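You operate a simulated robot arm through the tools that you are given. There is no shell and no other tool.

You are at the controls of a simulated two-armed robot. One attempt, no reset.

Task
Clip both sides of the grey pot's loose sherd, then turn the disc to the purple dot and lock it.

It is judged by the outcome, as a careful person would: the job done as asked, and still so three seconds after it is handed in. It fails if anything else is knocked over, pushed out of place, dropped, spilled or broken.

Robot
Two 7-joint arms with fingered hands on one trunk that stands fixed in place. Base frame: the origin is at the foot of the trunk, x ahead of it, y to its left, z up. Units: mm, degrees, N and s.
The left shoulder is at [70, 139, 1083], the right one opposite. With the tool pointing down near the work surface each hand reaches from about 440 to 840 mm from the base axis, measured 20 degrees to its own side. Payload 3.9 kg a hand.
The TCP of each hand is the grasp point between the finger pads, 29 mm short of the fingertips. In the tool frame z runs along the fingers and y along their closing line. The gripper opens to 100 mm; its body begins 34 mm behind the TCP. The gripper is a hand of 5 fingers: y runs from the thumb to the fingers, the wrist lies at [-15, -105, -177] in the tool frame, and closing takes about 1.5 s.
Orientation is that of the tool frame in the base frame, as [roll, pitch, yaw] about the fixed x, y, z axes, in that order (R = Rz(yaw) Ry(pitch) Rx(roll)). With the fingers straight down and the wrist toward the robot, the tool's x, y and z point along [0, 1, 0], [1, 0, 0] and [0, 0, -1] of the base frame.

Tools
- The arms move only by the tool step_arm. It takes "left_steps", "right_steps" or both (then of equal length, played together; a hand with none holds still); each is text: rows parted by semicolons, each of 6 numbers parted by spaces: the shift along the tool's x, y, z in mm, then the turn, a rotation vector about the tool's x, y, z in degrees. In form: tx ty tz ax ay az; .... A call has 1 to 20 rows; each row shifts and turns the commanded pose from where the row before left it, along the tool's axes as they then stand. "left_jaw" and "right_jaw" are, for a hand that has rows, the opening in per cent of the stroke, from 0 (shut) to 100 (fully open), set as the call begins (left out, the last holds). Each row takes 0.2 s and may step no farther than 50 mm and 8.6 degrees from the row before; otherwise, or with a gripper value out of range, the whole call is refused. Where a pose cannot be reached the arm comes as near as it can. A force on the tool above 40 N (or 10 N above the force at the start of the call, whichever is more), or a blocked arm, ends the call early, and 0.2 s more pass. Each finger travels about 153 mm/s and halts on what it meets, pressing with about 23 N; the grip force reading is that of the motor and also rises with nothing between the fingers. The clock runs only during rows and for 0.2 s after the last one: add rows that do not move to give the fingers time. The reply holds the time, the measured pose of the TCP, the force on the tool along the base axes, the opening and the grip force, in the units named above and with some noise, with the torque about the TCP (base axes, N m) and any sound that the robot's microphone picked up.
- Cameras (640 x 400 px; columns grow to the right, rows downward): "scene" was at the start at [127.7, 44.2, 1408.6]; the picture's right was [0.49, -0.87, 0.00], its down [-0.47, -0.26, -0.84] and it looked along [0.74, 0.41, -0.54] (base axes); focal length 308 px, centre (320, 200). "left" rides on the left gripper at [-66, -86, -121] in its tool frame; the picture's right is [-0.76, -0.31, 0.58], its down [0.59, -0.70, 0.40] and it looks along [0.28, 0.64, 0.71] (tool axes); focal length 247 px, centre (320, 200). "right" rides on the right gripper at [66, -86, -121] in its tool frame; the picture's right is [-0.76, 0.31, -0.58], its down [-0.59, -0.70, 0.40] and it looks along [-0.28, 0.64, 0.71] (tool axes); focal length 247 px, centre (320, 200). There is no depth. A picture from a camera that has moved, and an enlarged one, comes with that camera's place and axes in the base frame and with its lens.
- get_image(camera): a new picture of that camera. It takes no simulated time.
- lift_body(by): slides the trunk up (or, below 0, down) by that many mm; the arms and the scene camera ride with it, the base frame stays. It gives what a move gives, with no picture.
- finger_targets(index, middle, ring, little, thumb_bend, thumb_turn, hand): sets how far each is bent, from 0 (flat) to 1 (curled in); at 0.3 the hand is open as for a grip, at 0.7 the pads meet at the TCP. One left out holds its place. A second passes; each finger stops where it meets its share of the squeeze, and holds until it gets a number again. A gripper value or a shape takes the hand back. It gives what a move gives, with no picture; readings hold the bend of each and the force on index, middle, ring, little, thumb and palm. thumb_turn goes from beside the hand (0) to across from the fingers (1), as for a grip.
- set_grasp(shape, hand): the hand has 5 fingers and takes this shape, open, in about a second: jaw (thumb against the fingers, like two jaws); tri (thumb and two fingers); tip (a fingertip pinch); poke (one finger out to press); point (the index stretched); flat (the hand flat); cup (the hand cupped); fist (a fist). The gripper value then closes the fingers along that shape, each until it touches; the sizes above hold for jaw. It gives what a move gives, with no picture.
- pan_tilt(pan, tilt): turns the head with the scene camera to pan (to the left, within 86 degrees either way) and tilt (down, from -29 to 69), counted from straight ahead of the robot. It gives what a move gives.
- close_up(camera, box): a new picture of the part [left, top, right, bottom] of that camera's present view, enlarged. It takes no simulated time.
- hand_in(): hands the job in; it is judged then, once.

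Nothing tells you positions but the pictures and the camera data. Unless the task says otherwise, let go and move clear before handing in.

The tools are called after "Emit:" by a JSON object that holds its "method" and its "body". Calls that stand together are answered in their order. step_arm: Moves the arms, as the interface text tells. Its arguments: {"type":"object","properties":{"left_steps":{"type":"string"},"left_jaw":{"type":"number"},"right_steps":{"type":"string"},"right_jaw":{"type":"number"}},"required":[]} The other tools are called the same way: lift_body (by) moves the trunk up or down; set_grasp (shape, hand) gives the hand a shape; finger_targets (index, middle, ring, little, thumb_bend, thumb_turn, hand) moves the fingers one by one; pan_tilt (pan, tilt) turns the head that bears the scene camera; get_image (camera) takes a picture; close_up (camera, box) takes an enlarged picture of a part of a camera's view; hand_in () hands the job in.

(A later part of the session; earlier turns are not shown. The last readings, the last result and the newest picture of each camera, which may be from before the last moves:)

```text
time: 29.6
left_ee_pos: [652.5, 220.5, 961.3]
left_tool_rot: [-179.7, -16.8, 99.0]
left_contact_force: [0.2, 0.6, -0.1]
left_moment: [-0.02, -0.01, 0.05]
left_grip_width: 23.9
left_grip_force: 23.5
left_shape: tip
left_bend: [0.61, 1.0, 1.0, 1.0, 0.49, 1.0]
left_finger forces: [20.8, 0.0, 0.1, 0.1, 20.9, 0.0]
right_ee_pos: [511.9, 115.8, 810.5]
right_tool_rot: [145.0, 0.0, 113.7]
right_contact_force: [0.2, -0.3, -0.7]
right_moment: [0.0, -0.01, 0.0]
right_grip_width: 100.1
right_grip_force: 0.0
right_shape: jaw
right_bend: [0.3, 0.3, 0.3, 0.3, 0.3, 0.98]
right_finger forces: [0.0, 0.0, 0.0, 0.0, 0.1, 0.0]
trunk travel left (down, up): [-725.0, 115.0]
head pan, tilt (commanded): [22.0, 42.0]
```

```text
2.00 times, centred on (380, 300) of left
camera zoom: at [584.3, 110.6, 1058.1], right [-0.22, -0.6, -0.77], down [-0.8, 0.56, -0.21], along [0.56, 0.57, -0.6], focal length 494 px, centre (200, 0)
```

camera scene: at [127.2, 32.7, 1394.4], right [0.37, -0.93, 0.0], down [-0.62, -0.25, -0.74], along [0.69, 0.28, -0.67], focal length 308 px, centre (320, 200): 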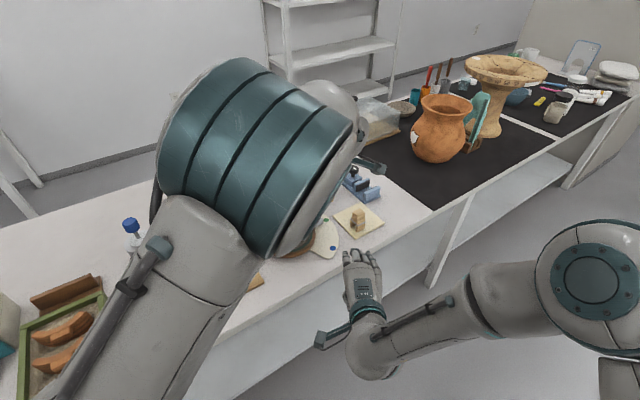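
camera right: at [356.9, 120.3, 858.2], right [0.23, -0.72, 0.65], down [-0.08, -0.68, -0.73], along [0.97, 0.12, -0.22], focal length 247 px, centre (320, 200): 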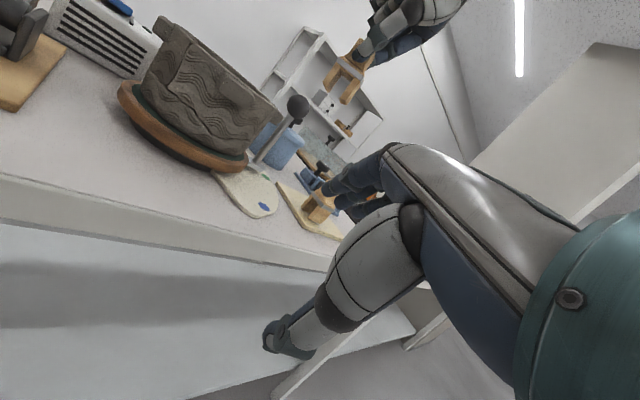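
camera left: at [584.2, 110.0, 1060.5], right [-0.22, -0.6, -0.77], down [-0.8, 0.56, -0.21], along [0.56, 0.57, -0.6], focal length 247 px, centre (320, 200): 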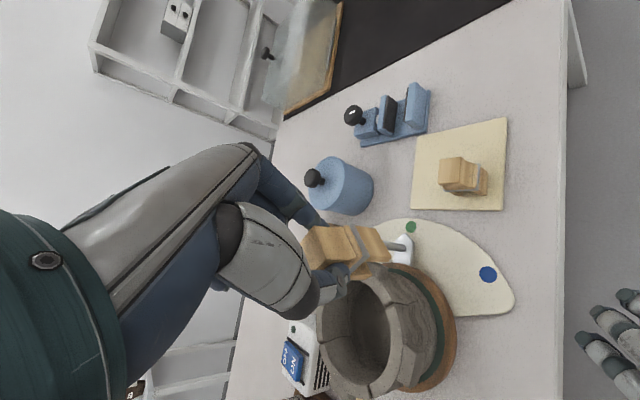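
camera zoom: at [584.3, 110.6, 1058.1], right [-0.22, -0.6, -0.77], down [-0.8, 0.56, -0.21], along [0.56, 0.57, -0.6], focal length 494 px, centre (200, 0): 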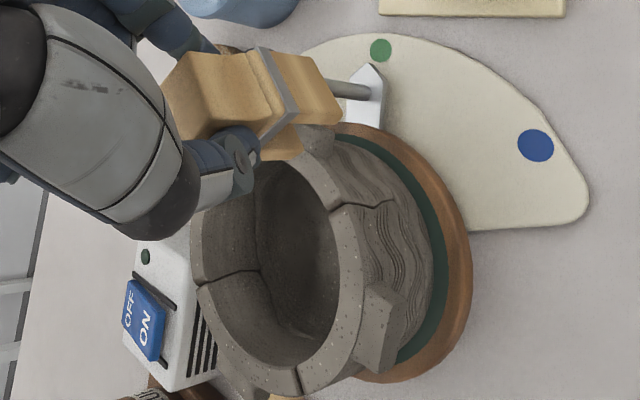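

The right camera shows the clip's slot clearly. The arm pose is slightly off my target, so I'll take a smaller move toward a hover over seam C and see how the pose responds.

Emit:
{"method": "step_arm", "body": {"left_steps": "12.6 -12.35 27.8 0 0 0; 12.6 -12.35 27.8 0 0 0; 0 0 0 0 0 0; 0 0 0 0 0 0"}}

Emit:
{"method": "get_image", "body": {"camera": "left"}}

Emit:
{"method": "close_up", "body": {"camera": "right", "box": [200, 0, 360, 130]}}

```text
time: 30.6
left_ee_pos: [623.2, 250.5, 919.3]
left_tool_rot: [-180.0, -18.0, 98.1]
left_contact_force: [0.4, 0.4, -0.4]
left_moment: [0.0, 0.0, -0.01]
left_grip_width: 24.0
left_grip_force: 23.3
left_shape: tip
left_bend: [0.61, 1.0, 1.0, 1.0, 0.49, 1.0]
left_finger forces: [20.9, 0.0, 0.0, 0.0, 20.7, 0.1]
right_ee_pos: [512.3, 115.7, 809.7]
right_tool_rot: [145.1, 0.1, 113.6]
right_contact_force: [0.0, 0.6, 0.1]
right_moment: [-0.01, 0.02, -0.04]
right_grip_width: 99.9
right_grip_force: 0.0
right_shape: jaw
right_bend: [0.3, 0.3, 0.3, 0.3, 0.3, 0.98]
right_finger forces: [0.0, 0.1, 0.0, 0.1, 0.0, 0.0]
trunk travel left (down, up): [-725.0, 115.0]
head pan, tilt (commanded): [22.0, 42.0]
```

```text
taken
camera left: at [553.1, 140.0, 1012.9], right [-0.23, -0.58, -0.78], down [-0.79, 0.58, -0.2], along [0.57, 0.57, -0.59], focal length 247 px, centre (320, 200)
```

left: 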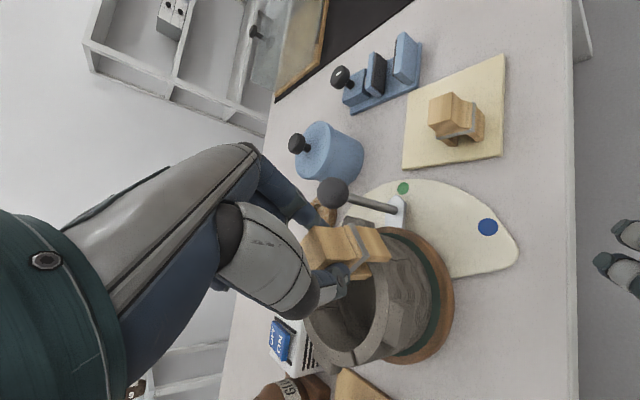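

```text
3.08 times, centred on (280, 65) of right
camera zoom: at [356.9, 120.0, 858.3], right [0.23, -0.73, 0.65], down [-0.08, -0.68, -0.73], along [0.97, 0.12, -0.22], focal length 760 px, centre (443, 615)
```

zoom: 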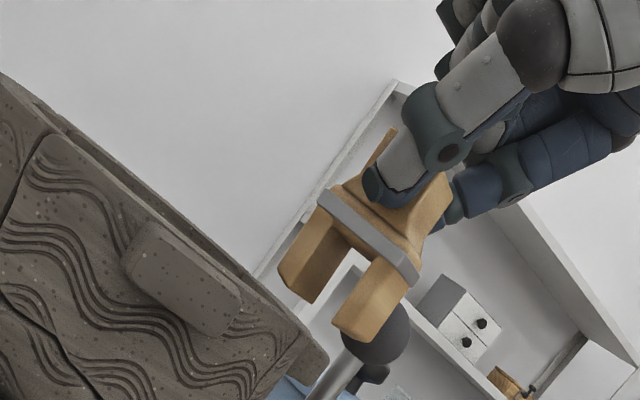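

Emit:
{"method": "step_arm", "body": {"left_steps": "0 0 0 0 0 0; 0 0 0 0 0 0; 0 0 0 0 0 0; 0 0 0 0 0 0; 0 0 0 0 0 0; 0 0 0 0 0 0"}}

```text
time: 32.0
left_ee_pos: [622.5, 251.6, 915.4]
left_tool_rot: [-179.7, -18.1, 98.2]
left_contact_force: [-0.5, -0.7, -0.5]
left_moment: [-0.01, -0.01, -0.04]
left_grip_width: 23.9
left_grip_force: 23.2
left_shape: tip
left_bend: [0.61, 1.0, 1.0, 1.0, 0.49, 1.0]
left_finger forces: [20.9, 0.0, 0.1, 0.0, 20.6, 0.0]
right_ee_pos: [511.6, 115.6, 809.5]
right_tool_rot: [145.0, 0.0, 113.7]
right_contact_force: [-0.6, 0.3, 0.2]
right_moment: [0.05, -0.02, 0.0]
right_grip_width: 99.8
right_grip_force: 0.1
right_shape: jaw
right_bend: [0.3, 0.3, 0.3, 0.3, 0.3, 0.98]
right_finger forces: [0.1, 0.1, 0.1, 0.1, 0.0, 0.0]
trunk travel left (down, up): [-725.0, 115.0]
head pan, tilt (commanded): [22.0, 42.0]
```

Emit:
{"method": "close_up", "body": {"camera": "left", "box": [290, 170, 470, 390]}}

Emit:
{"method": "close_up", "body": {"camera": "right", "box": [240, 30, 320, 130]}}

```text
1.82 times, centred on (380, 280) of left
camera zoom: at [552.9, 141.0, 1009.5], right [-0.23, -0.58, -0.78], down [-0.79, 0.58, -0.19], along [0.56, 0.58, -0.59], focal length 449 px, centre (211, 54)
```

zoom: 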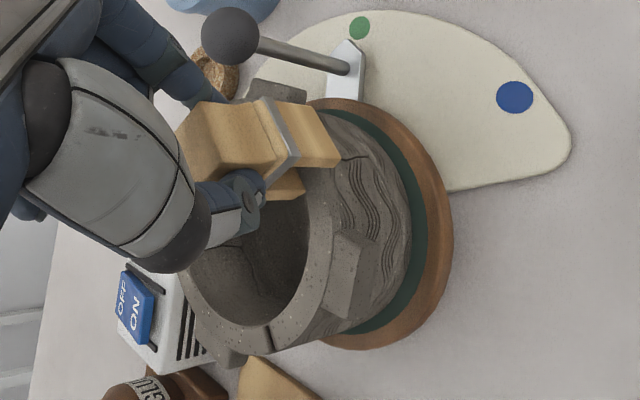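

```text
4.00 times, centred on (280, 80) of right
camera zoom: at [357.0, 119.9, 858.2], right [0.23, -0.73, 0.65], down [-0.08, -0.68, -0.73], along [0.97, 0.12, -0.22], focal length 988 px, centre (480, 680)
```

zoom: 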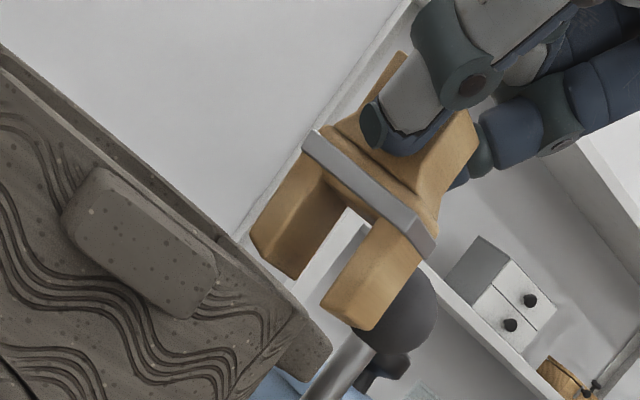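

Emit:
{"method": "close_up", "body": {"camera": "right", "box": [265, 60, 315, 115]}}

```text
7.27 times, centred on (290, 88) of right
camera zoom: at [357.0, 119.9, 858.2], right [0.23, -0.73, 0.65], down [-0.08, -0.68, -0.73], along [0.97, 0.12, -0.22], focal length 1796 px, centre (538, 1018)
```

zoom: 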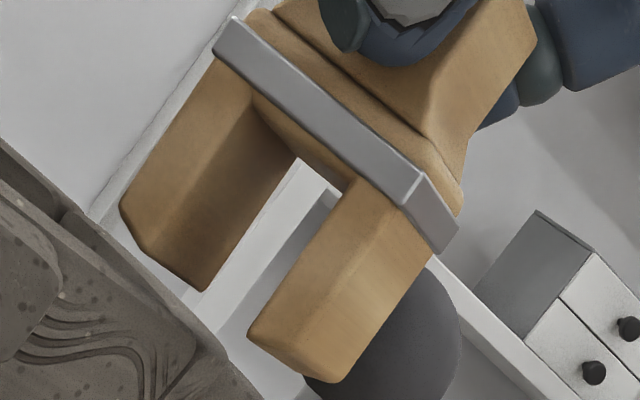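

Emit:
{"method": "close_up", "body": {"camera": "left", "box": [340, 220, 410, 290]}}

Emit:
{"method": "pan_tilt", "body": {"pan": 5, "tilt": 42}}

Emit:
{"method": "get_image", "body": {"camera": "scene"}}

```text
5.71 times, centred on (375, 255) of left
camera zoom: at [552.9, 141.0, 1009.5], right [-0.23, -0.58, -0.78], down [-0.79, 0.58, -0.19], along [0.56, 0.58, -0.59], focal length 1411 px, centre (6, -114)
```

zoom: 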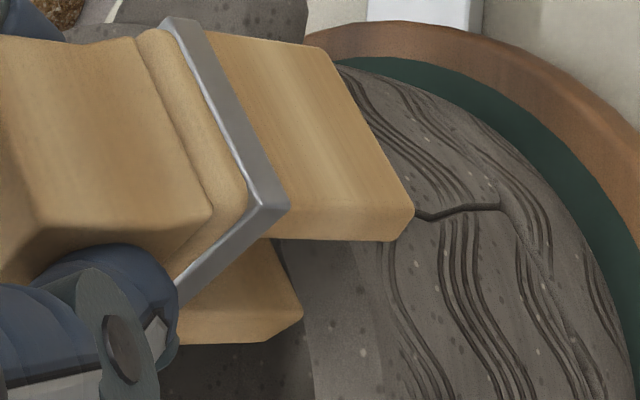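

```text
time: 32.8
left_ee_pos: [621.3, 252.1, 914.9]
left_tool_rot: [-179.6, -18.1, 98.1]
left_contact_force: [1.4, 0.6, -0.9]
left_moment: [0.0, 0.02, 0.01]
left_grip_width: 23.9
left_grip_force: 22.7
left_shape: tip
left_bend: [0.61, 1.0, 1.0, 1.0, 0.49, 1.0]
left_finger forces: [20.9, 0.1, 0.0, 0.0, 20.7, 0.1]
right_ee_pos: [512.1, 116.9, 809.4]
right_tool_rot: [145.1, 0.0, 113.7]
right_contact_force: [0.9, 0.1, 1.4]
right_moment: [0.0, 0.0, 0.01]
right_grip_width: 100.0
right_grip_force: 0.0
right_shape: jaw
right_bend: [0.3, 0.3, 0.3, 0.3, 0.3, 0.98]
right_finger forces: [0.0, 0.1, 0.0, 0.0, 0.0, 0.0]
trunk travel left (down, up): [-725.0, 115.0]
head pan, tilt (commanded): [5.0, 42.0]
```

```text
taken
camera scene: at [133.1, 8.1, 1394.4], right [0.09, -1.0, 0.0], down [-0.67, -0.06, -0.74], along [0.74, 0.07, -0.67], focal length 308 px, centre (320, 200)
```

scene: 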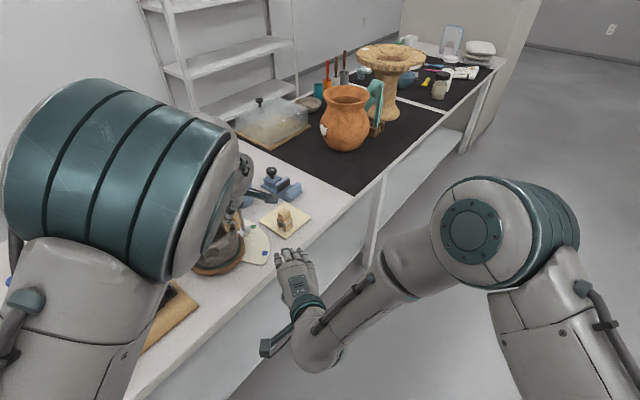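

The clip is right over seam C, about 12 mm above the rim and ~5 mm too far out from the pot's axis. I'll shift it inward and start down slowly.

Emit:
{"method": "step_arm", "body": {"left_steps": "2.84 0.7 7.24 0 0 0; 0 0 0 0 0 0; 0 0 0 0 0 0"}}

Emit:
{"method": "close_up", "body": {"camera": "right", "box": [250, 60, 310, 120]}}

Emit:
{"method": "close_up", "body": {"camera": "left", "box": [330, 210, 420, 310]}}

```text
time: 33.6
left_ee_pos: [624.6, 253.3, 912.8]
left_tool_rot: [179.8, -18.3, 97.7]
left_contact_force: [0.1, 0.7, -0.8]
left_moment: [-0.03, -0.01, -0.02]
left_grip_width: 23.8
left_grip_force: 23.5
left_shape: tip
left_bend: [0.61, 1.0, 1.0, 1.0, 0.49, 1.0]
left_finger forces: [21.0, 0.0, 0.1, 0.0, 20.7, 0.0]
right_ee_pos: [511.1, 115.3, 810.0]
right_tool_rot: [145.0, 0.1, 113.7]
right_contact_force: [-0.5, 0.1, 0.6]
right_moment: [0.0, 0.01, -0.01]
right_grip_width: 100.1
right_grip_force: 0.2
right_shape: jaw
right_bend: [0.3, 0.3, 0.3, 0.3, 0.3, 0.98]
right_finger forces: [0.1, 0.1, 0.1, 0.1, 0.0, 0.1]
trunk travel left (down, up): [-725.0, 115.0]
head pan, tilt (commanded): [5.0, 42.0]
```

```text
6.67 times, centred on (280, 90) of right
camera zoom: at [357.0, 119.9, 858.2], right [0.23, -0.73, 0.65], down [-0.08, -0.68, -0.73], along [0.97, 0.12, -0.22], focal length 1646 px, centre (587, 933)
```

zoom: 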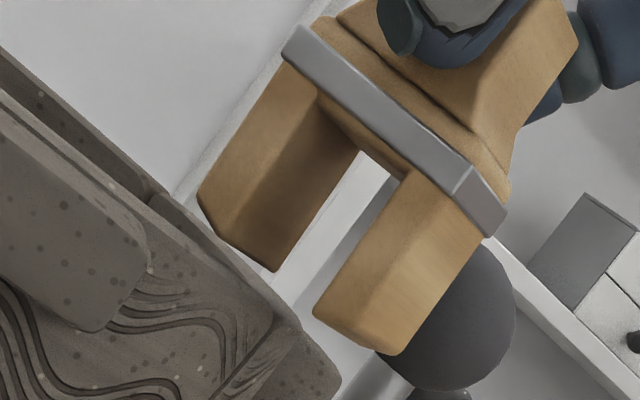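

```text
4.00 times, centred on (375, 260) of left
camera zoom: at [552.9, 142.5, 1007.2], right [-0.23, -0.57, -0.79], down [-0.79, 0.58, -0.2], along [0.57, 0.57, -0.59], focal length 988 px, centre (100, -40)
```

zoom: 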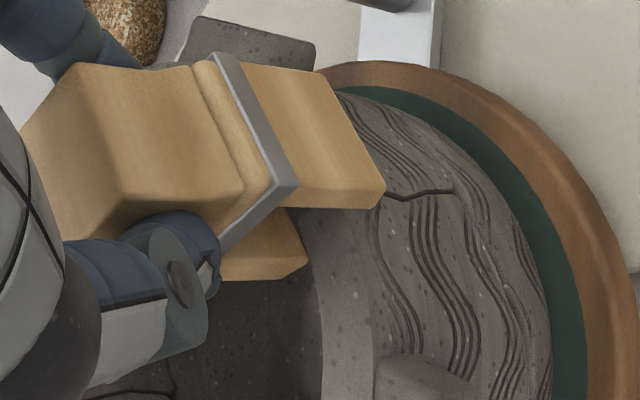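

The arm is limited in this posture (wrist near a joint limit at this yaw/tilt). I'll use this clip for the front seam D instead, where the tilted wrist sits more naturally: raise, turn the hand to yaw 0, then re-measure.

Emit:
{"method": "step_arm", "body": {"left_steps": "10.3 0 -28.2 0 0 0; 10.3 0 -28.2 0 0 0; 0 0 0 -2.75 0 7.56; 0 0 0 -2.75 0 7.56; 0 0 0 -2.75 0 7.56; 0 0 0 -2.75 0 7.56; 0 0 0 -2.75 0 7.56; 0 0 0 -2.75 0 7.56; 0 0 0 -2.75 0 7.56; 0 0 0 -2.75 0 7.56; 0 0 0 -2.75 0 7.56; 0 0 0 -2.75 0 7.56; 0 0 0 -2.75 0 7.56; 0 0 0 -2.75 0 7.56; 0 0 0 0 0 0; 0 0 0 0 0 0"}}

Emit:
{"method": "get_image", "body": {"camera": "scene"}}

Emit:
{"method": "get_image", "body": {"camera": "left"}}

Emit:
{"method": "get_image", "body": {"camera": "right"}}

```text
time: 37.0
left_ee_pos: [621.9, 248.0, 969.6]
left_tool_rot: [-179.9, -20.1, -0.1]
left_contact_force: [0.9, 0.8, -0.3]
left_moment: [-0.01, 0.02, -0.01]
left_grip_width: 24.0
left_grip_force: 23.0
left_shape: tip
left_bend: [0.61, 1.0, 1.0, 1.0, 0.49, 1.0]
left_finger forces: [20.9, 0.0, 0.0, 0.0, 20.7, 0.0]
right_ee_pos: [512.0, 115.4, 810.4]
right_tool_rot: [145.0, 0.0, 113.7]
right_contact_force: [-0.6, -1.1, -0.1]
right_moment: [0.02, -0.01, 0.0]
right_grip_width: 99.7
right_grip_force: 0.0
right_shape: jaw
right_bend: [0.3, 0.3, 0.3, 0.3, 0.3, 0.98]
right_finger forces: [0.0, 0.0, 0.1, 0.0, 0.1, 0.0]
trunk travel left (down, up): [-725.0, 115.0]
head pan, tilt (commanded): [5.0, 42.0]
```

```text
taken
camera scene: at [133.4, 8.1, 1394.3], right [0.09, -1.0, 0.0], down [-0.67, -0.06, -0.74], along [0.74, 0.06, -0.67], focal length 308 px, centre (320, 200)
```

scene: 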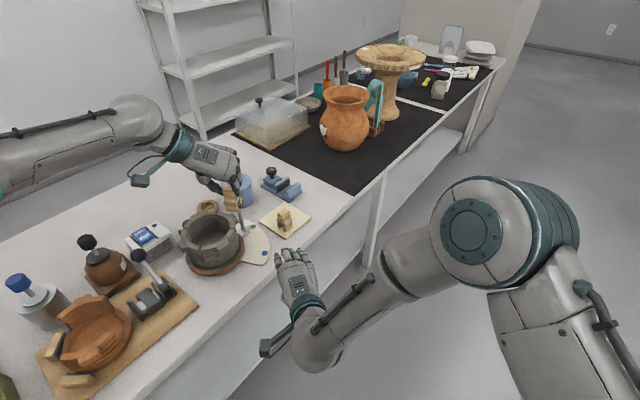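

```text
taken
camera left: at [520.3, 333.4, 1061.4], right [-0.51, 0.31, -0.8], down [0.69, 0.7, -0.17], along [0.51, -0.64, -0.57], focal length 247 px, centre (320, 200)
```

left: 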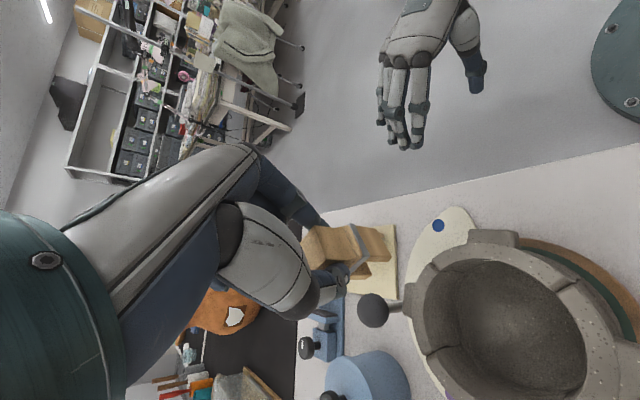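

```text
taken
camera right: at [357.1, 119.9, 858.2], right [0.23, -0.73, 0.65], down [-0.08, -0.68, -0.73], along [0.97, 0.12, -0.22], focal length 247 px, centre (320, 200)
```

right: 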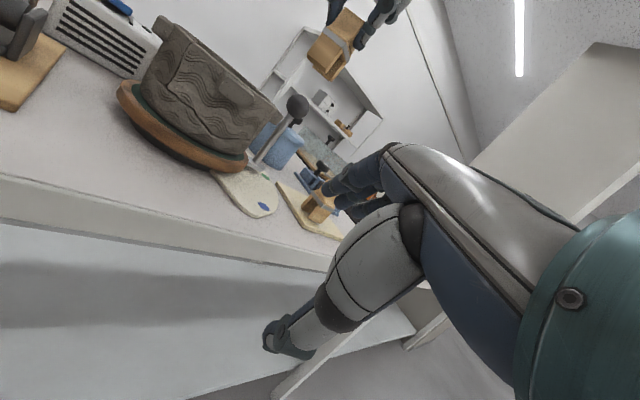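

The pose is now exact and the scene camera has a clear view. I'll move the clip over seam D (≈(558,319)) and hover about 20 mm above the rim.

Emit:
{"method": "step_arm", "body": {"left_steps": "-22.2 -23.7 -8.1 0 0 0; -22.2 -23.7 -8.1 0 0 0; -22.2 -23.7 -8.1 0 0 0; -7.7 0 21.1 0 0 0; -7.7 0 21.1 0 0 0; 0 0 0 0 0 0; 0 0 0 0 0 0"}}

Emit:
{"method": "pan_tilt", "body": {"pan": 29, "tilt": 45}}

Emit:
{"method": "get_image", "body": {"camera": "scene"}}

Emit:
{"method": "get_image", "body": {"camera": "left"}}

Emit:
{"method": "get_image", "body": {"camera": "right"}}

```text
time: 38.6
left_ee_pos: [550.8, 317.7, 925.6]
left_tool_rot: [-180.0, -20.0, -0.2]
left_contact_force: [0.1, 0.3, -0.2]
left_moment: [0.02, 0.02, 0.02]
left_grip_width: 23.8
left_grip_force: 23.0
left_shape: tip
left_bend: [0.61, 1.0, 1.0, 1.0, 0.49, 1.0]
left_finger forces: [20.8, 0.1, 0.0, 0.0, 20.7, 0.0]
right_ee_pos: [512.3, 115.8, 808.9]
right_tool_rot: [144.9, 0.0, 113.7]
right_contact_force: [0.5, -0.4, -0.6]
right_moment: [-0.01, 0.01, -0.01]
right_grip_width: 100.1
right_grip_force: 0.1
right_shape: jaw
right_bend: [0.3, 0.3, 0.3, 0.3, 0.3, 0.98]
right_finger forces: [0.1, 0.0, 0.0, 0.1, 0.0, 0.0]
trunk travel left (down, up): [-725.0, 115.0]
head pan, tilt (commanded): [5.0, 42.0]
```

```text
time: 39.5
left_ee_pos: [550.9, 318.6, 926.6]
left_tool_rot: [180.0, -20.0, 0.1]
left_contact_force: [0.9, -0.4, -0.1]
left_moment: [-0.01, -0.01, 0.0]
left_grip_width: 23.8
left_grip_force: 23.0
left_shape: tip
left_bend: [0.61, 1.0, 1.0, 1.0, 0.49, 1.0]
left_finger forces: [20.9, 0.1, 0.1, 0.1, 20.7, 0.0]
right_ee_pos: [512.6, 115.4, 808.8]
right_tool_rot: [144.9, 0.1, 113.6]
right_contact_force: [-0.7, 0.6, -0.7]
right_moment: [0.01, 0.02, 0.04]
right_grip_width: 100.0
right_grip_force: 0.2
right_shape: jaw
right_bend: [0.3, 0.3, 0.3, 0.3, 0.3, 0.98]
right_finger forces: [0.1, 0.0, 0.0, 0.0, 0.0, 0.0]
trunk travel left (down, up): [-725.0, 115.0]
head pan, tilt (commanded): [29.0, 45.0]
```

```text
taken
camera scene: at [121.1, 40.0, 1390.0], right [0.48, -0.88, 0.0], down [-0.62, -0.34, -0.71], along [0.62, 0.34, -0.71], focal length 308 px, centre (320, 200)
```

scene: 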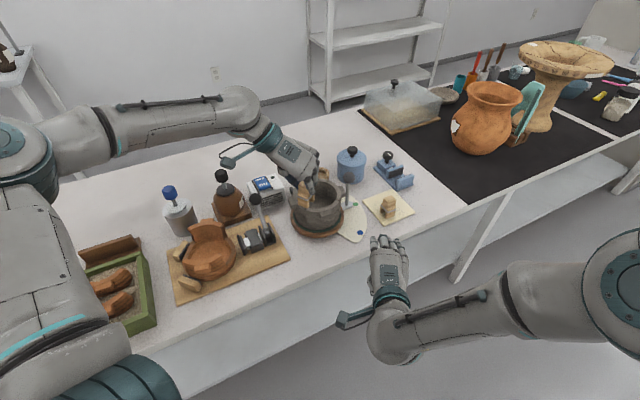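

```text
taken
camera left: at [448.8, 403.7, 1018.0], right [-0.51, 0.31, -0.8], down [0.69, 0.7, -0.17], along [0.51, -0.64, -0.57], focal length 247 px, centre (320, 200)
```

left: 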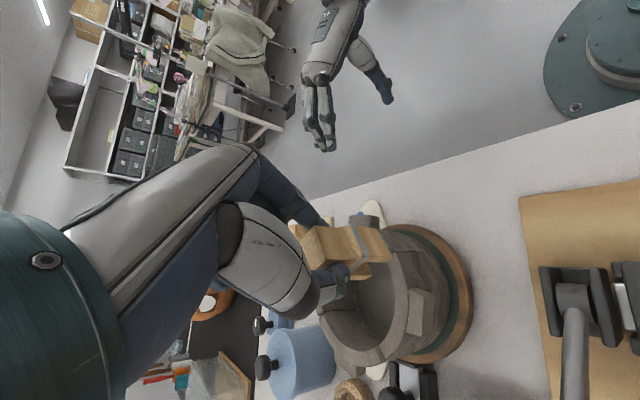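

```text
taken
camera right: at [357.0, 119.9, 858.2], right [0.23, -0.73, 0.65], down [-0.08, -0.68, -0.73], along [0.97, 0.12, -0.22], focal length 247 px, centre (320, 200)
```

right: 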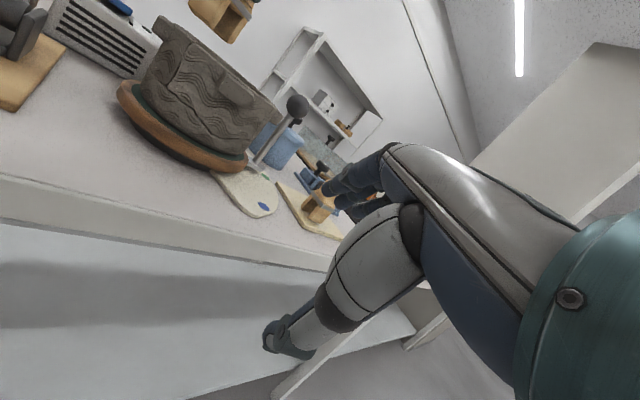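

Emit:
{"method": "close_up", "body": {"camera": "scene", "box": [275, 160, 355, 230]}}

Emit:
{"method": "close_up", "body": {"camera": "left", "box": [310, 200, 450, 320]}}

Emit:
{"method": "close_up", "body": {"camera": "right", "box": [150, 0, 260, 80]}}

```text
5.71 times, centred on (315, 195) of scene
camera zoom: at [121.1, 40.0, 1390.0], right [0.48, -0.88, 0.0], down [-0.62, -0.34, -0.71], along [0.62, 0.34, -0.71], focal length 1761 px, centre (349, 229)
```

zoom: 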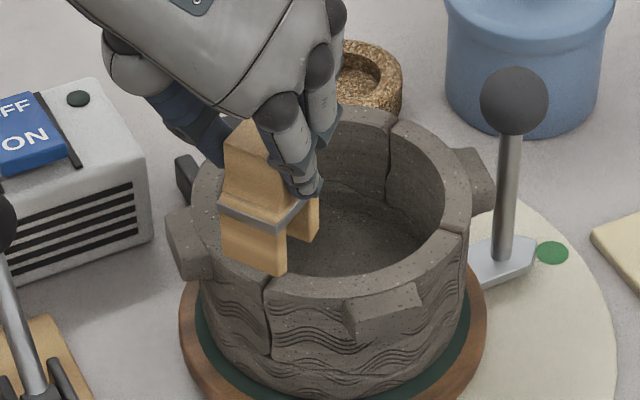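

```text
3.33 times, centred on (380, 260) of left
camera zoom: at [448.8, 403.7, 1018.0], right [-0.51, 0.31, -0.8], down [0.69, 0.7, -0.17], along [0.51, -0.64, -0.57], focal length 823 px, centre (120, 0)
```

zoom: 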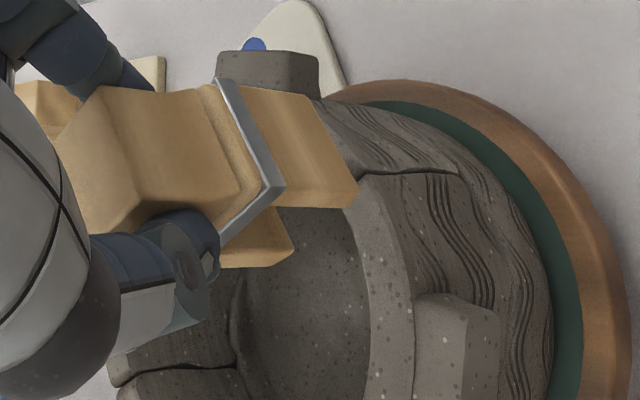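

```text
5.00 times, centred on (205, 40) of right
camera zoom: at [357.0, 119.9, 858.2], right [0.23, -0.73, 0.65], down [-0.08, -0.68, -0.73], along [0.97, 0.12, -0.22], focal length 1235 px, centre (895, 1000)
```

zoom: 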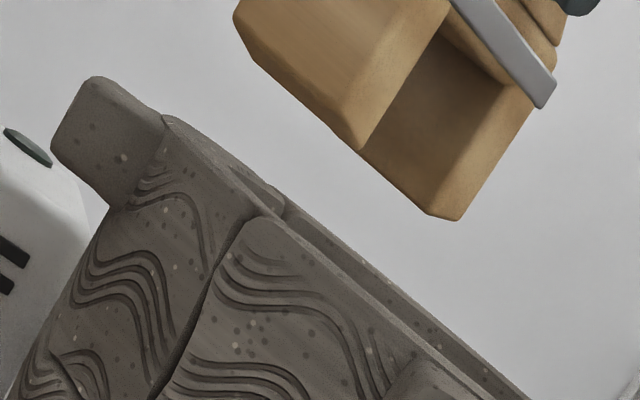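

The clip is over seam D and aligned as far as the three views tell. I'll lower it to just above the rim and check again.

Emit:
{"method": "step_arm", "body": {"left_steps": "-3.08 0 8.46 0 0 0; -3.08 0 8.46 0 0 0; 0 0 0 0 0 0"}}

Emit:
{"method": "close_up", "body": {"camera": "scene", "box": [285, 170, 345, 230]}}

Emit:
{"method": "close_up", "body": {"camera": "left", "box": [340, 200, 440, 290]}}

Emit:
{"method": "close_up", "body": {"camera": "right", "box": [140, 0, 240, 80]}}

```text
time: 40.3
left_ee_pos: [550.7, 318.3, 908.2]
left_tool_rot: [-180.0, -20.1, -0.1]
left_contact_force: [-0.5, 0.2, -0.3]
left_moment: [-0.03, 0.0, -0.01]
left_grip_width: 23.8
left_grip_force: 22.8
left_shape: tip
left_bend: [0.61, 1.0, 1.0, 1.0, 0.49, 1.0]
left_finger forces: [20.9, 0.0, 0.0, 0.1, 20.7, 0.0]
right_ee_pos: [511.6, 114.1, 810.4]
right_tool_rot: [145.0, 0.0, 113.8]
right_contact_force: [0.0, 0.1, 0.5]
right_moment: [-0.02, -0.01, -0.01]
right_grip_width: 99.8
right_grip_force: 0.1
right_shape: jaw
right_bend: [0.3, 0.3, 0.3, 0.3, 0.3, 0.98]
right_finger forces: [0.1, 0.0, 0.0, 0.1, 0.1, 0.0]
trunk travel left (down, up): [-725.0, 115.0]
head pan, tilt (commanded): [29.0, 45.0]
```

```text
6.67 times, centred on (315, 200) of scene
camera zoom: at [120.8, 40.1, 1390.1], right [0.48, -0.87, 0.0], down [-0.62, -0.34, -0.71], along [0.62, 0.34, -0.71], focal length 2054 px, centre (353, 200)
```

zoom: 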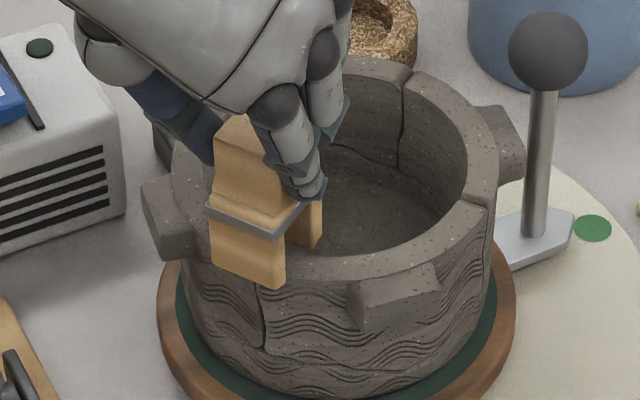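

```text
4.44 times, centred on (390, 245) of left
camera zoom: at [449.5, 403.7, 999.8], right [-0.51, 0.31, -0.8], down [0.69, 0.7, -0.17], along [0.51, -0.64, -0.57], focal length 1098 px, centre (9, 0)
```

zoom: 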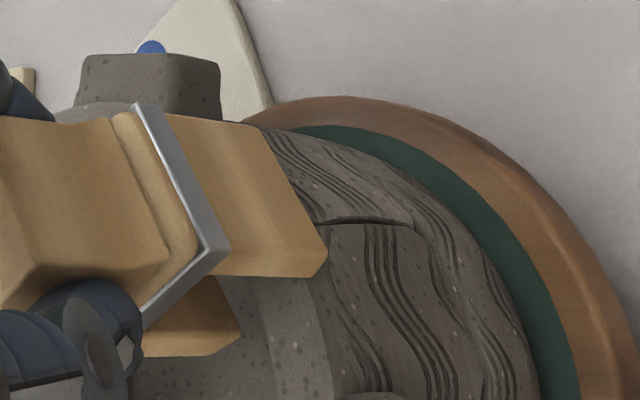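

```text
5.00 times, centred on (190, 40) of right
camera zoom: at [356.9, 119.9, 858.3], right [0.23, -0.73, 0.65], down [-0.08, -0.68, -0.73], along [0.97, 0.12, -0.22], focal length 1235 px, centre (970, 1000)
```

zoom: 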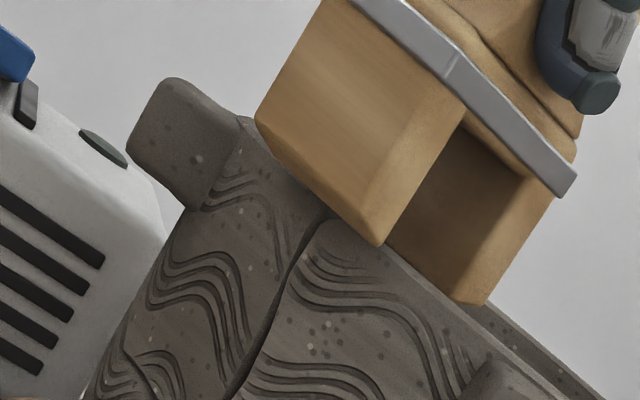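

To see slot versus wall in cross-section, I'll swing the right wrist camera to the right of the pot, looking roughly along the seam-D tangent (staying well clear of pot, board and handle).

Emit:
{"method": "step_arm", "body": {"right_steps": "-14.7 25.2 14.4 0 0 0; -14.7 25.2 14.4 0 0 0; -14.7 25.2 14.4 0 0 0; 0 0 0 0 4.3 -6.14; 0 0 0 0 4.3 -6.14; 0 0 0 0 4.3 -6.14; 0 0 0 0 4.3 -6.14; 0 0 0 0 4.3 -6.14; 0 0 0 0 4.3 -6.14; 0 0 0 0 0 0; 0 0 0 0 0 0"}}

Emit:
{"method": "get_image", "body": {"camera": "right"}}

Emit:
{"method": "get_image", "body": {"camera": "scene"}}

```text
time: 42.7
left_ee_pos: [551.0, 317.8, 908.6]
left_tool_rot: [-179.9, -20.0, 0.0]
left_contact_force: [0.5, 0.0, -0.5]
left_moment: [-0.01, -0.02, 0.01]
left_grip_width: 23.8
left_grip_force: 23.3
left_shape: tip
left_bend: [0.61, 1.0, 1.0, 1.0, 0.49, 1.0]
left_finger forces: [20.8, 0.1, 0.0, 0.1, 20.7, 0.0]
right_ee_pos: [606.5, 107.5, 817.5]
right_tool_rot: [145.0, 0.0, 158.7]
right_contact_force: [0.1, 0.3, -0.3]
right_moment: [-0.03, 0.01, 0.01]
right_grip_width: 99.9
right_grip_force: 0.1
right_shape: jaw
right_bend: [0.3, 0.3, 0.3, 0.3, 0.3, 0.98]
right_finger forces: [0.0, 0.0, 0.0, 0.0, 0.0, 0.0]
trunk travel left (down, up): [-725.0, 115.0]
head pan, tilt (commanded): [29.0, 45.0]
```

```text
taken
camera right: at [495.7, 2.3, 866.6], right [0.68, -0.35, 0.65], down [0.42, -0.54, -0.73], along [0.6, 0.77, -0.22], focal length 247 px, centre (320, 200)
```

right: 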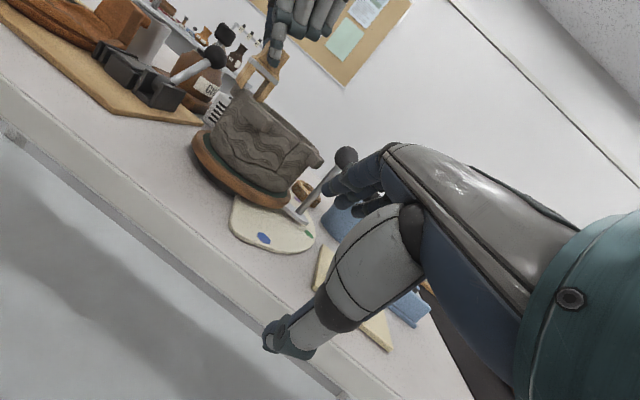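

```text
taken
camera scene: at [121.1, 40.3, 1390.0], right [0.48, -0.87, 0.0], down [-0.62, -0.34, -0.71], along [0.62, 0.34, -0.71], focal length 308 px, centre (320, 200)
```

scene: 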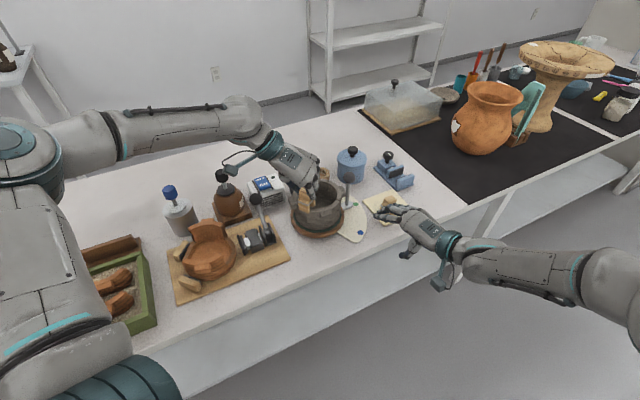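

Emit:
{"method": "close_up", "body": {"camera": "right", "box": [210, 40, 320, 160]}}

Emit:
{"method": "close_up", "body": {"camera": "right", "box": [225, 55, 285, 110]}}

```text
3.33 times, centred on (265, 100) of right
camera zoom: at [495.7, 2.3, 866.6], right [0.68, -0.35, 0.65], down [0.42, -0.54, -0.73], along [0.6, 0.77, -0.22], focal length 823 px, centre (503, 533)
```

zoom: 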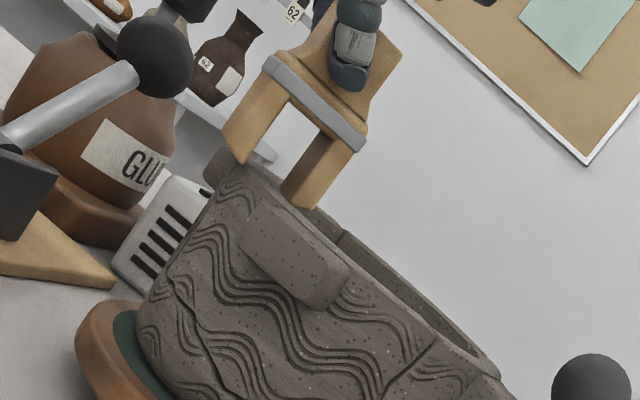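

```text
7.27 times, centred on (255, 82) of right
camera zoom: at [495.7, 2.3, 866.6], right [0.68, -0.35, 0.65], down [0.42, -0.54, -0.73], along [0.6, 0.77, -0.22], focal length 1796 px, centre (793, 1054)
```

zoom: 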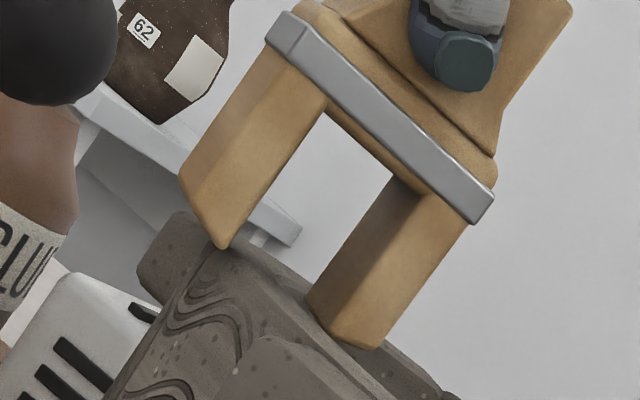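

This view shows the slot straddling the wall nearly symmetrically. I'll nudge it 0.5 mm outward and descend in small steps, watching the force.

Emit:
{"method": "step_arm", "body": {"left_steps": "-0.47 0 -0.17 0 0 0; -1.03 0 2.82 0 0 0; 0 0 0 0 0 0"}}

Emit:
{"method": "close_up", "body": {"camera": "right", "box": [225, 55, 285, 110]}}

```text
time: 43.5
left_ee_pos: [551.3, 318.2, 905.3]
left_tool_rot: [-179.9, -20.0, 0.0]
left_contact_force: [1.0, -0.2, -1.0]
left_moment: [0.0, 0.01, 0.01]
left_grip_width: 23.7
left_grip_force: 23.0
left_shape: tip
left_bend: [0.61, 1.0, 1.0, 1.0, 0.49, 1.0]
left_finger forces: [20.9, 0.0, 0.0, 0.0, 20.7, 0.1]
right_ee_pos: [606.8, 107.1, 816.6]
right_tool_rot: [145.0, 0.0, 158.7]
right_contact_force: [-0.7, -0.3, 0.4]
right_moment: [0.01, 0.03, 0.0]
right_grip_width: 100.0
right_grip_force: 0.1
right_shape: jaw
right_bend: [0.3, 0.3, 0.3, 0.3, 0.3, 0.98]
right_finger forces: [0.0, 0.1, 0.0, 0.0, 0.1, 0.1]
trunk travel left (down, up): [-725.0, 115.0]
head pan, tilt (commanded): [29.0, 45.0]
```

```text
7.27 times, centred on (255, 82) of right
camera zoom: at [495.5, 2.3, 866.7], right [0.68, -0.35, 0.65], down [0.42, -0.54, -0.73], along [0.6, 0.77, -0.22], focal length 1796 px, centre (793, 1054)
```

zoom: 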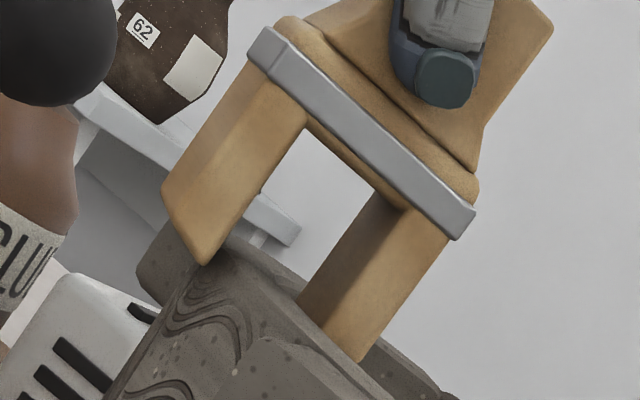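

Emit:
{"method": "step_arm", "body": {"left_steps": "-0.68 0 1.88 0 0 0; -0.68 0 1.88 0 0 0; -0.68 0 1.88 0 0 0; 0 0 0 0 0 0"}}

Emit:
{"method": "close_up", "body": {"camera": "right", "box": [225, 55, 285, 110]}}

Emit:
{"method": "close_up", "body": {"camera": "scene", "box": [285, 170, 345, 230]}}

```text
time: 44.5
left_ee_pos: [550.4, 318.7, 898.0]
left_tool_rot: [180.0, -20.1, 0.1]
left_contact_force: [-0.4, 1.0, 0.8]
left_moment: [0.01, 0.02, 0.0]
left_grip_width: 24.0
left_grip_force: 22.4
left_shape: tip
left_bend: [0.61, 1.0, 1.0, 1.0, 0.49, 1.0]
left_finger forces: [20.9, 0.0, 0.0, 0.1, 20.7, 0.1]
right_ee_pos: [608.1, 107.7, 817.8]
right_tool_rot: [145.0, 0.0, 158.5]
right_contact_force: [0.3, -0.7, 0.2]
right_moment: [0.03, -0.03, -0.03]
right_grip_width: 99.9
right_grip_force: 0.1
right_shape: jaw
right_bend: [0.3, 0.3, 0.3, 0.3, 0.3, 0.98]
right_finger forces: [0.1, 0.0, 0.1, 0.0, 0.0, 0.0]
trunk travel left (down, up): [-725.0, 115.0]
head pan, tilt (commanded): [29.0, 45.0]
```

```text
7.27 times, centred on (255, 82) of right
camera zoom: at [495.5, 2.3, 866.7], right [0.68, -0.35, 0.65], down [0.42, -0.54, -0.73], along [0.6, 0.77, -0.22], focal length 1796 px, centre (793, 1054)
```

zoom: 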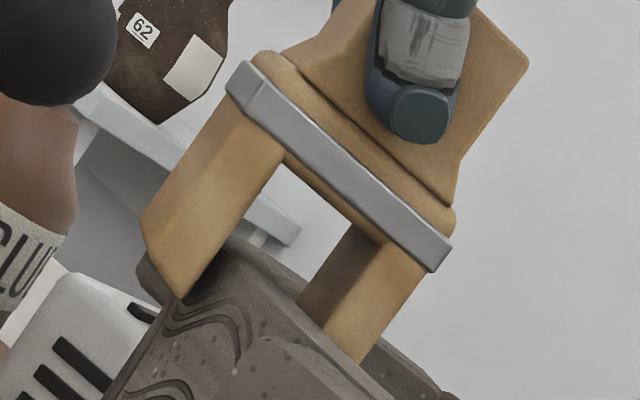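

```text
6.67 times, centred on (315, 200) of scene
camera zoom: at [120.9, 40.1, 1390.0], right [0.48, -0.87, 0.0], down [-0.62, -0.34, -0.71], along [0.62, 0.34, -0.71], focal length 2054 px, centre (353, 200)
```

zoom: 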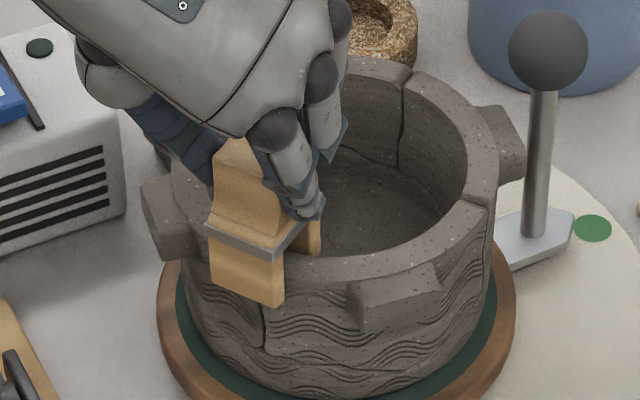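

It's straddling the wall cleanly with no contact force, centred on the seam. I continue down.

Emit:
{"method": "step_arm", "body": {"left_steps": "-0.68 0 1.88 0 0 0; -0.68 0 1.88 0 0 0; -0.68 0 1.88 0 0 0; -0.68 0 1.88 0 0 0; -0.68 0 1.88 0 0 0; 0 0 0 0 0 0"}}

Emit:
{"method": "close_up", "body": {"camera": "right", "box": [225, 55, 285, 110]}}

```text
time: 45.9
left_ee_pos: [550.6, 317.7, 888.6]
left_tool_rot: [179.9, -20.0, -0.1]
left_contact_force: [-0.2, 0.3, 0.1]
left_moment: [0.01, 0.01, 0.0]
left_grip_width: 24.0
left_grip_force: 22.8
left_shape: tip
left_bend: [0.61, 1.0, 1.0, 1.0, 0.49, 1.0]
left_finger forces: [20.8, 0.1, 0.1, 0.1, 20.7, 0.0]
right_ee_pos: [607.9, 107.9, 817.5]
right_tool_rot: [145.0, 0.0, 158.5]
right_contact_force: [0.4, 0.2, -0.8]
right_moment: [-0.01, 0.02, 0.0]
right_grip_width: 100.1
right_grip_force: 0.2
right_shape: jaw
right_bend: [0.3, 0.3, 0.3, 0.3, 0.3, 0.98]
right_finger forces: [0.0, 0.0, 0.0, 0.1, 0.0, 0.1]
trunk travel left (down, up): [-725.0, 115.0]
head pan, tilt (commanded): [29.0, 45.0]
```

```text
7.27 times, centred on (255, 82) of right
camera zoom: at [495.5, 2.3, 866.7], right [0.68, -0.35, 0.65], down [0.42, -0.54, -0.73], along [0.6, 0.77, -0.22], focal length 1796 px, centre (793, 1054)
```

zoom: 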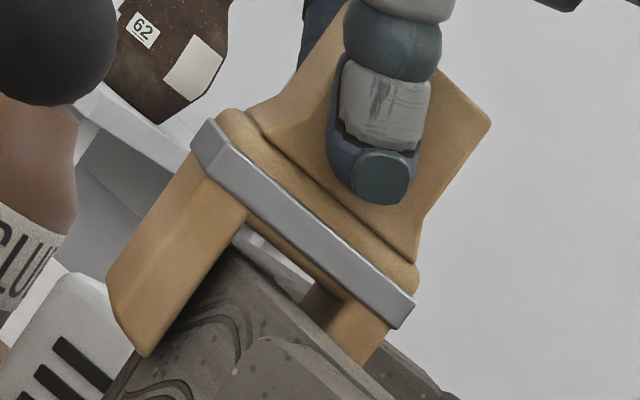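

Emit:
{"method": "step_arm", "body": {"left_steps": "-0.51 0 1.41 0 0 0; -0.51 0 1.41 0 0 0; -0.51 0 1.41 0 0 0; 0 0 0 0 0 0"}}

Emit:
{"method": "close_up", "body": {"camera": "right", "box": [225, 55, 285, 110]}}

```text
time: 46.9
left_ee_pos: [551.2, 317.5, 884.4]
left_tool_rot: [179.9, -20.1, 0.0]
left_contact_force: [-0.6, 0.4, 0.1]
left_moment: [0.01, -0.02, 0.02]
left_grip_width: 23.7
left_grip_force: 23.5
left_shape: tip
left_bend: [0.61, 1.0, 1.0, 1.0, 0.49, 1.0]
left_finger forces: [20.9, 0.0, 0.0, 0.0, 20.8, 0.1]
right_ee_pos: [606.7, 107.3, 817.9]
right_tool_rot: [145.1, 0.0, 158.6]
right_contact_force: [0.1, 0.4, 0.2]
right_moment: [-0.01, 0.04, -0.03]
right_grip_width: 99.7
right_grip_force: 0.1
right_shape: jaw
right_bend: [0.3, 0.3, 0.3, 0.3, 0.3, 0.98]
right_finger forces: [0.1, 0.0, 0.0, 0.0, 0.0, 0.0]
trunk travel left (down, up): [-725.0, 115.0]
head pan, tilt (commanded): [29.0, 45.0]
```

```text
7.27 times, centred on (255, 82) of right
camera zoom: at [495.6, 2.3, 866.7], right [0.68, -0.35, 0.65], down [0.42, -0.54, -0.73], along [0.6, 0.77, -0.22], focal length 1796 px, centre (793, 1054)
```

zoom: 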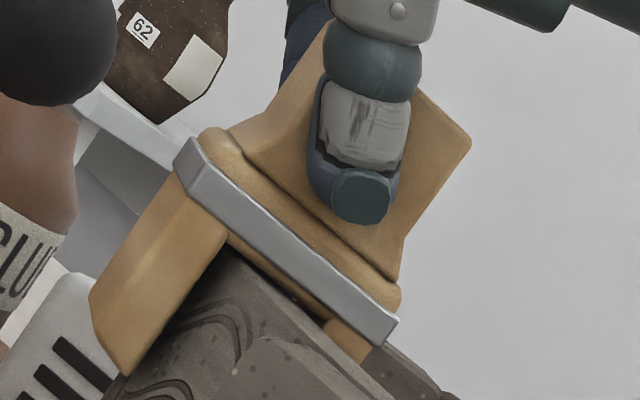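

Emit:
{"method": "step_arm", "body": {"left_steps": "-0.34 0 0.94 0 0 0; -0.34 0 0.94 0 0 0; -0.34 0 0.94 0 0 0; 0 0 0 0 0 0"}}

Emit:
{"method": "close_up", "body": {"camera": "right", "box": [225, 55, 285, 110]}}

```text
time: 47.9
left_ee_pos: [549.9, 317.5, 882.8]
left_tool_rot: [179.9, -20.1, 0.0]
left_contact_force: [-0.5, 0.3, 5.6]
left_moment: [0.0, -0.01, 0.06]
left_grip_width: 23.7
left_grip_force: 22.8
left_shape: tip
left_bend: [0.61, 1.0, 1.0, 1.0, 0.49, 1.0]
left_finger forces: [21.6, 0.0, 0.1, 0.1, 22.0, 0.0]
right_ee_pos: [607.9, 108.6, 818.6]
right_tool_rot: [144.9, 0.0, 158.6]
right_contact_force: [-0.2, 0.0, 1.0]
right_moment: [-0.02, -0.02, 0.02]
right_grip_width: 99.8
right_grip_force: 0.1
right_shape: jaw
right_bend: [0.3, 0.3, 0.3, 0.3, 0.3, 0.98]
right_finger forces: [0.1, 0.0, 0.0, 0.0, 0.1, 0.1]
trunk travel left (down, up): [-725.0, 115.0]
head pan, tilt (commanded): [29.0, 45.0]
```

```text
7.27 times, centred on (255, 82) of right
camera zoom: at [495.1, 2.1, 867.0], right [0.68, -0.35, 0.65], down [0.42, -0.54, -0.73], along [0.6, 0.77, -0.22], focal length 1796 px, centre (793, 1054)
```

zoom: 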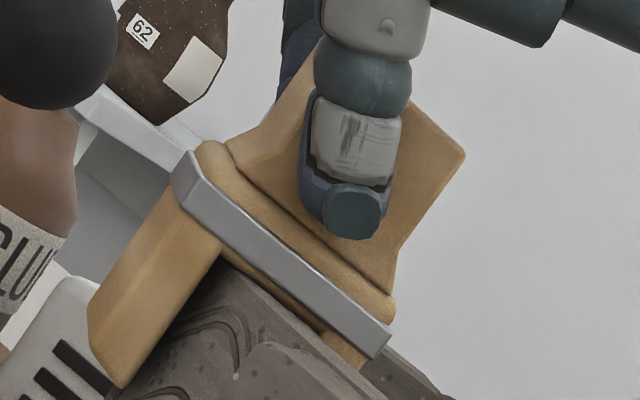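

Contact: 5.6 N, the slot's ceiling rests on the rim. I'll press another millimetre to seat it, then release.

Emit:
{"method": "step_arm", "body": {"left_steps": "-0.34 0 0.94 0 0 0; 0 0 0 0 0 0"}}

```text
time: 48.5
left_ee_pos: [548.9, 317.1, 882.4]
left_tool_rot: [180.0, -20.1, 0.0]
left_contact_force: [-0.1, 0.1, 9.5]
left_moment: [-0.03, -0.07, 0.04]
left_grip_width: 24.2
left_grip_force: 22.9
left_shape: tip
left_bend: [0.6, 1.0, 1.0, 1.0, 0.49, 1.0]
left_finger forces: [22.1, 0.0, 0.0, 0.0, 22.3, 0.0]
right_ee_pos: [607.5, 107.1, 818.8]
right_tool_rot: [144.9, 0.2, 158.7]
right_contact_force: [-0.6, 0.6, -0.1]
right_moment: [0.03, -0.02, 0.02]
right_grip_width: 99.7
right_grip_force: 0.0
right_shape: jaw
right_bend: [0.3, 0.3, 0.3, 0.3, 0.3, 0.98]
right_finger forces: [0.0, 0.1, 0.0, 0.1, 0.0, 0.0]
trunk travel left (down, up): [-725.0, 115.0]
head pan, tilt (commanded): [29.0, 45.0]
```

Emit:
{"method": "step_arm", "body": {"left_steps": "0.8 0 -2.2 0 0 0; 0 0 0 0 0 0"}}

Emit:
{"method": "step_arm", "body": {"left_steps": "0 0 0 0 0 0; 0 0 0 0 0 0; 0 0 0 0 0 0; 0 0 0 0 0 0; 0 0 0 0 0 0", "left_jaw": 40}}

Emit:
{"method": "close_up", "body": {"camera": "right", "box": [215, 40, 295, 115]}}

Emit:
{"method": "close_up", "body": {"camera": "scene", "box": [285, 170, 345, 230]}}

```text
time: 49.1
left_ee_pos: [550.4, 318.4, 882.4]
left_tool_rot: [180.0, -20.0, 0.0]
left_contact_force: [0.5, 0.4, 2.7]
left_moment: [0.01, -0.02, -0.03]
left_grip_width: 23.9
left_grip_force: 23.0
left_shape: tip
left_bend: [0.6, 1.0, 1.0, 1.0, 0.49, 1.0]
left_finger forces: [22.0, 0.1, 0.0, 0.0, 21.5, 0.1]
right_ee_pos: [607.7, 107.6, 817.1]
right_tool_rot: [145.0, 0.0, 158.7]
right_contact_force: [0.6, 0.0, 1.2]
right_moment: [0.01, -0.03, -0.02]
right_grip_width: 99.7
right_grip_force: 0.1
right_shape: jaw
right_bend: [0.3, 0.3, 0.3, 0.3, 0.3, 0.98]
right_finger forces: [0.0, 0.0, 0.0, 0.1, 0.1, 0.0]
trunk travel left (down, up): [-725.0, 115.0]
head pan, tilt (commanded): [29.0, 45.0]
```

```text
time: 50.3
left_ee_pos: [550.1, 318.0, 883.2]
left_tool_rot: [-179.9, -19.9, -0.1]
left_contact_force: [-0.5, -0.3, -0.3]
left_moment: [0.01, 0.0, 0.0]
left_grip_width: 39.7
left_grip_force: 0.1
left_shape: tip
left_bend: [0.48, 0.98, 0.99, 0.99, 0.41, 1.0]
left_finger forces: [0.0, 0.1, 0.1, 0.0, 0.0, 0.0]
right_ee_pos: [608.5, 107.7, 818.8]
right_tool_rot: [145.0, 0.0, 158.6]
right_contact_force: [-0.5, 0.1, -0.1]
right_moment: [0.02, -0.02, 0.05]
right_grip_width: 100.1
right_grip_force: 0.0
right_shape: jaw
right_bend: [0.3, 0.3, 0.3, 0.3, 0.3, 0.98]
right_finger forces: [0.1, 0.0, 0.0, 0.0, 0.0, 0.1]
trunk travel left (down, up): [-725.0, 115.0]
head pan, tilt (commanded): [29.0, 45.0]
```

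```text
5.33 times, centred on (255, 78) of right
camera zoom: at [495.5, 2.3, 866.7], right [0.68, -0.35, 0.65], down [0.42, -0.54, -0.73], along [0.6, 0.77, -0.22], focal length 1317 px, centre (667, 853)
```

zoom: 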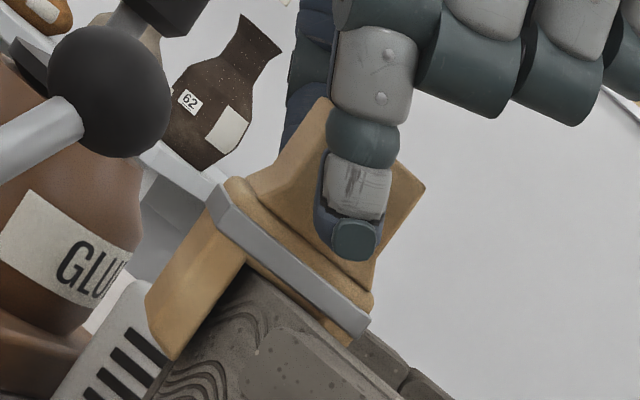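

```text
6.67 times, centred on (315, 200) of scene
camera zoom: at [120.9, 40.1, 1390.0], right [0.48, -0.87, 0.0], down [-0.62, -0.34, -0.71], along [0.62, 0.34, -0.71], focal length 2054 px, centre (353, 200)
```

zoom: 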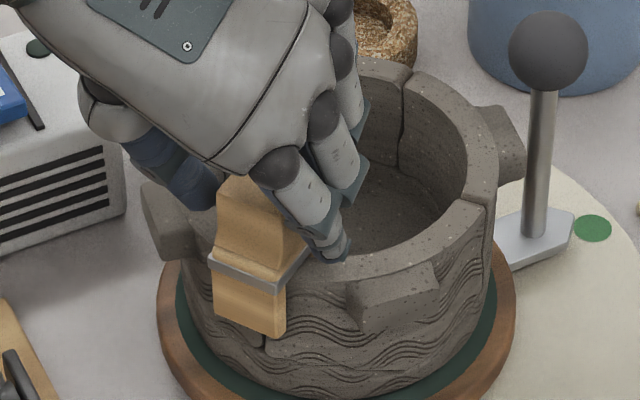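

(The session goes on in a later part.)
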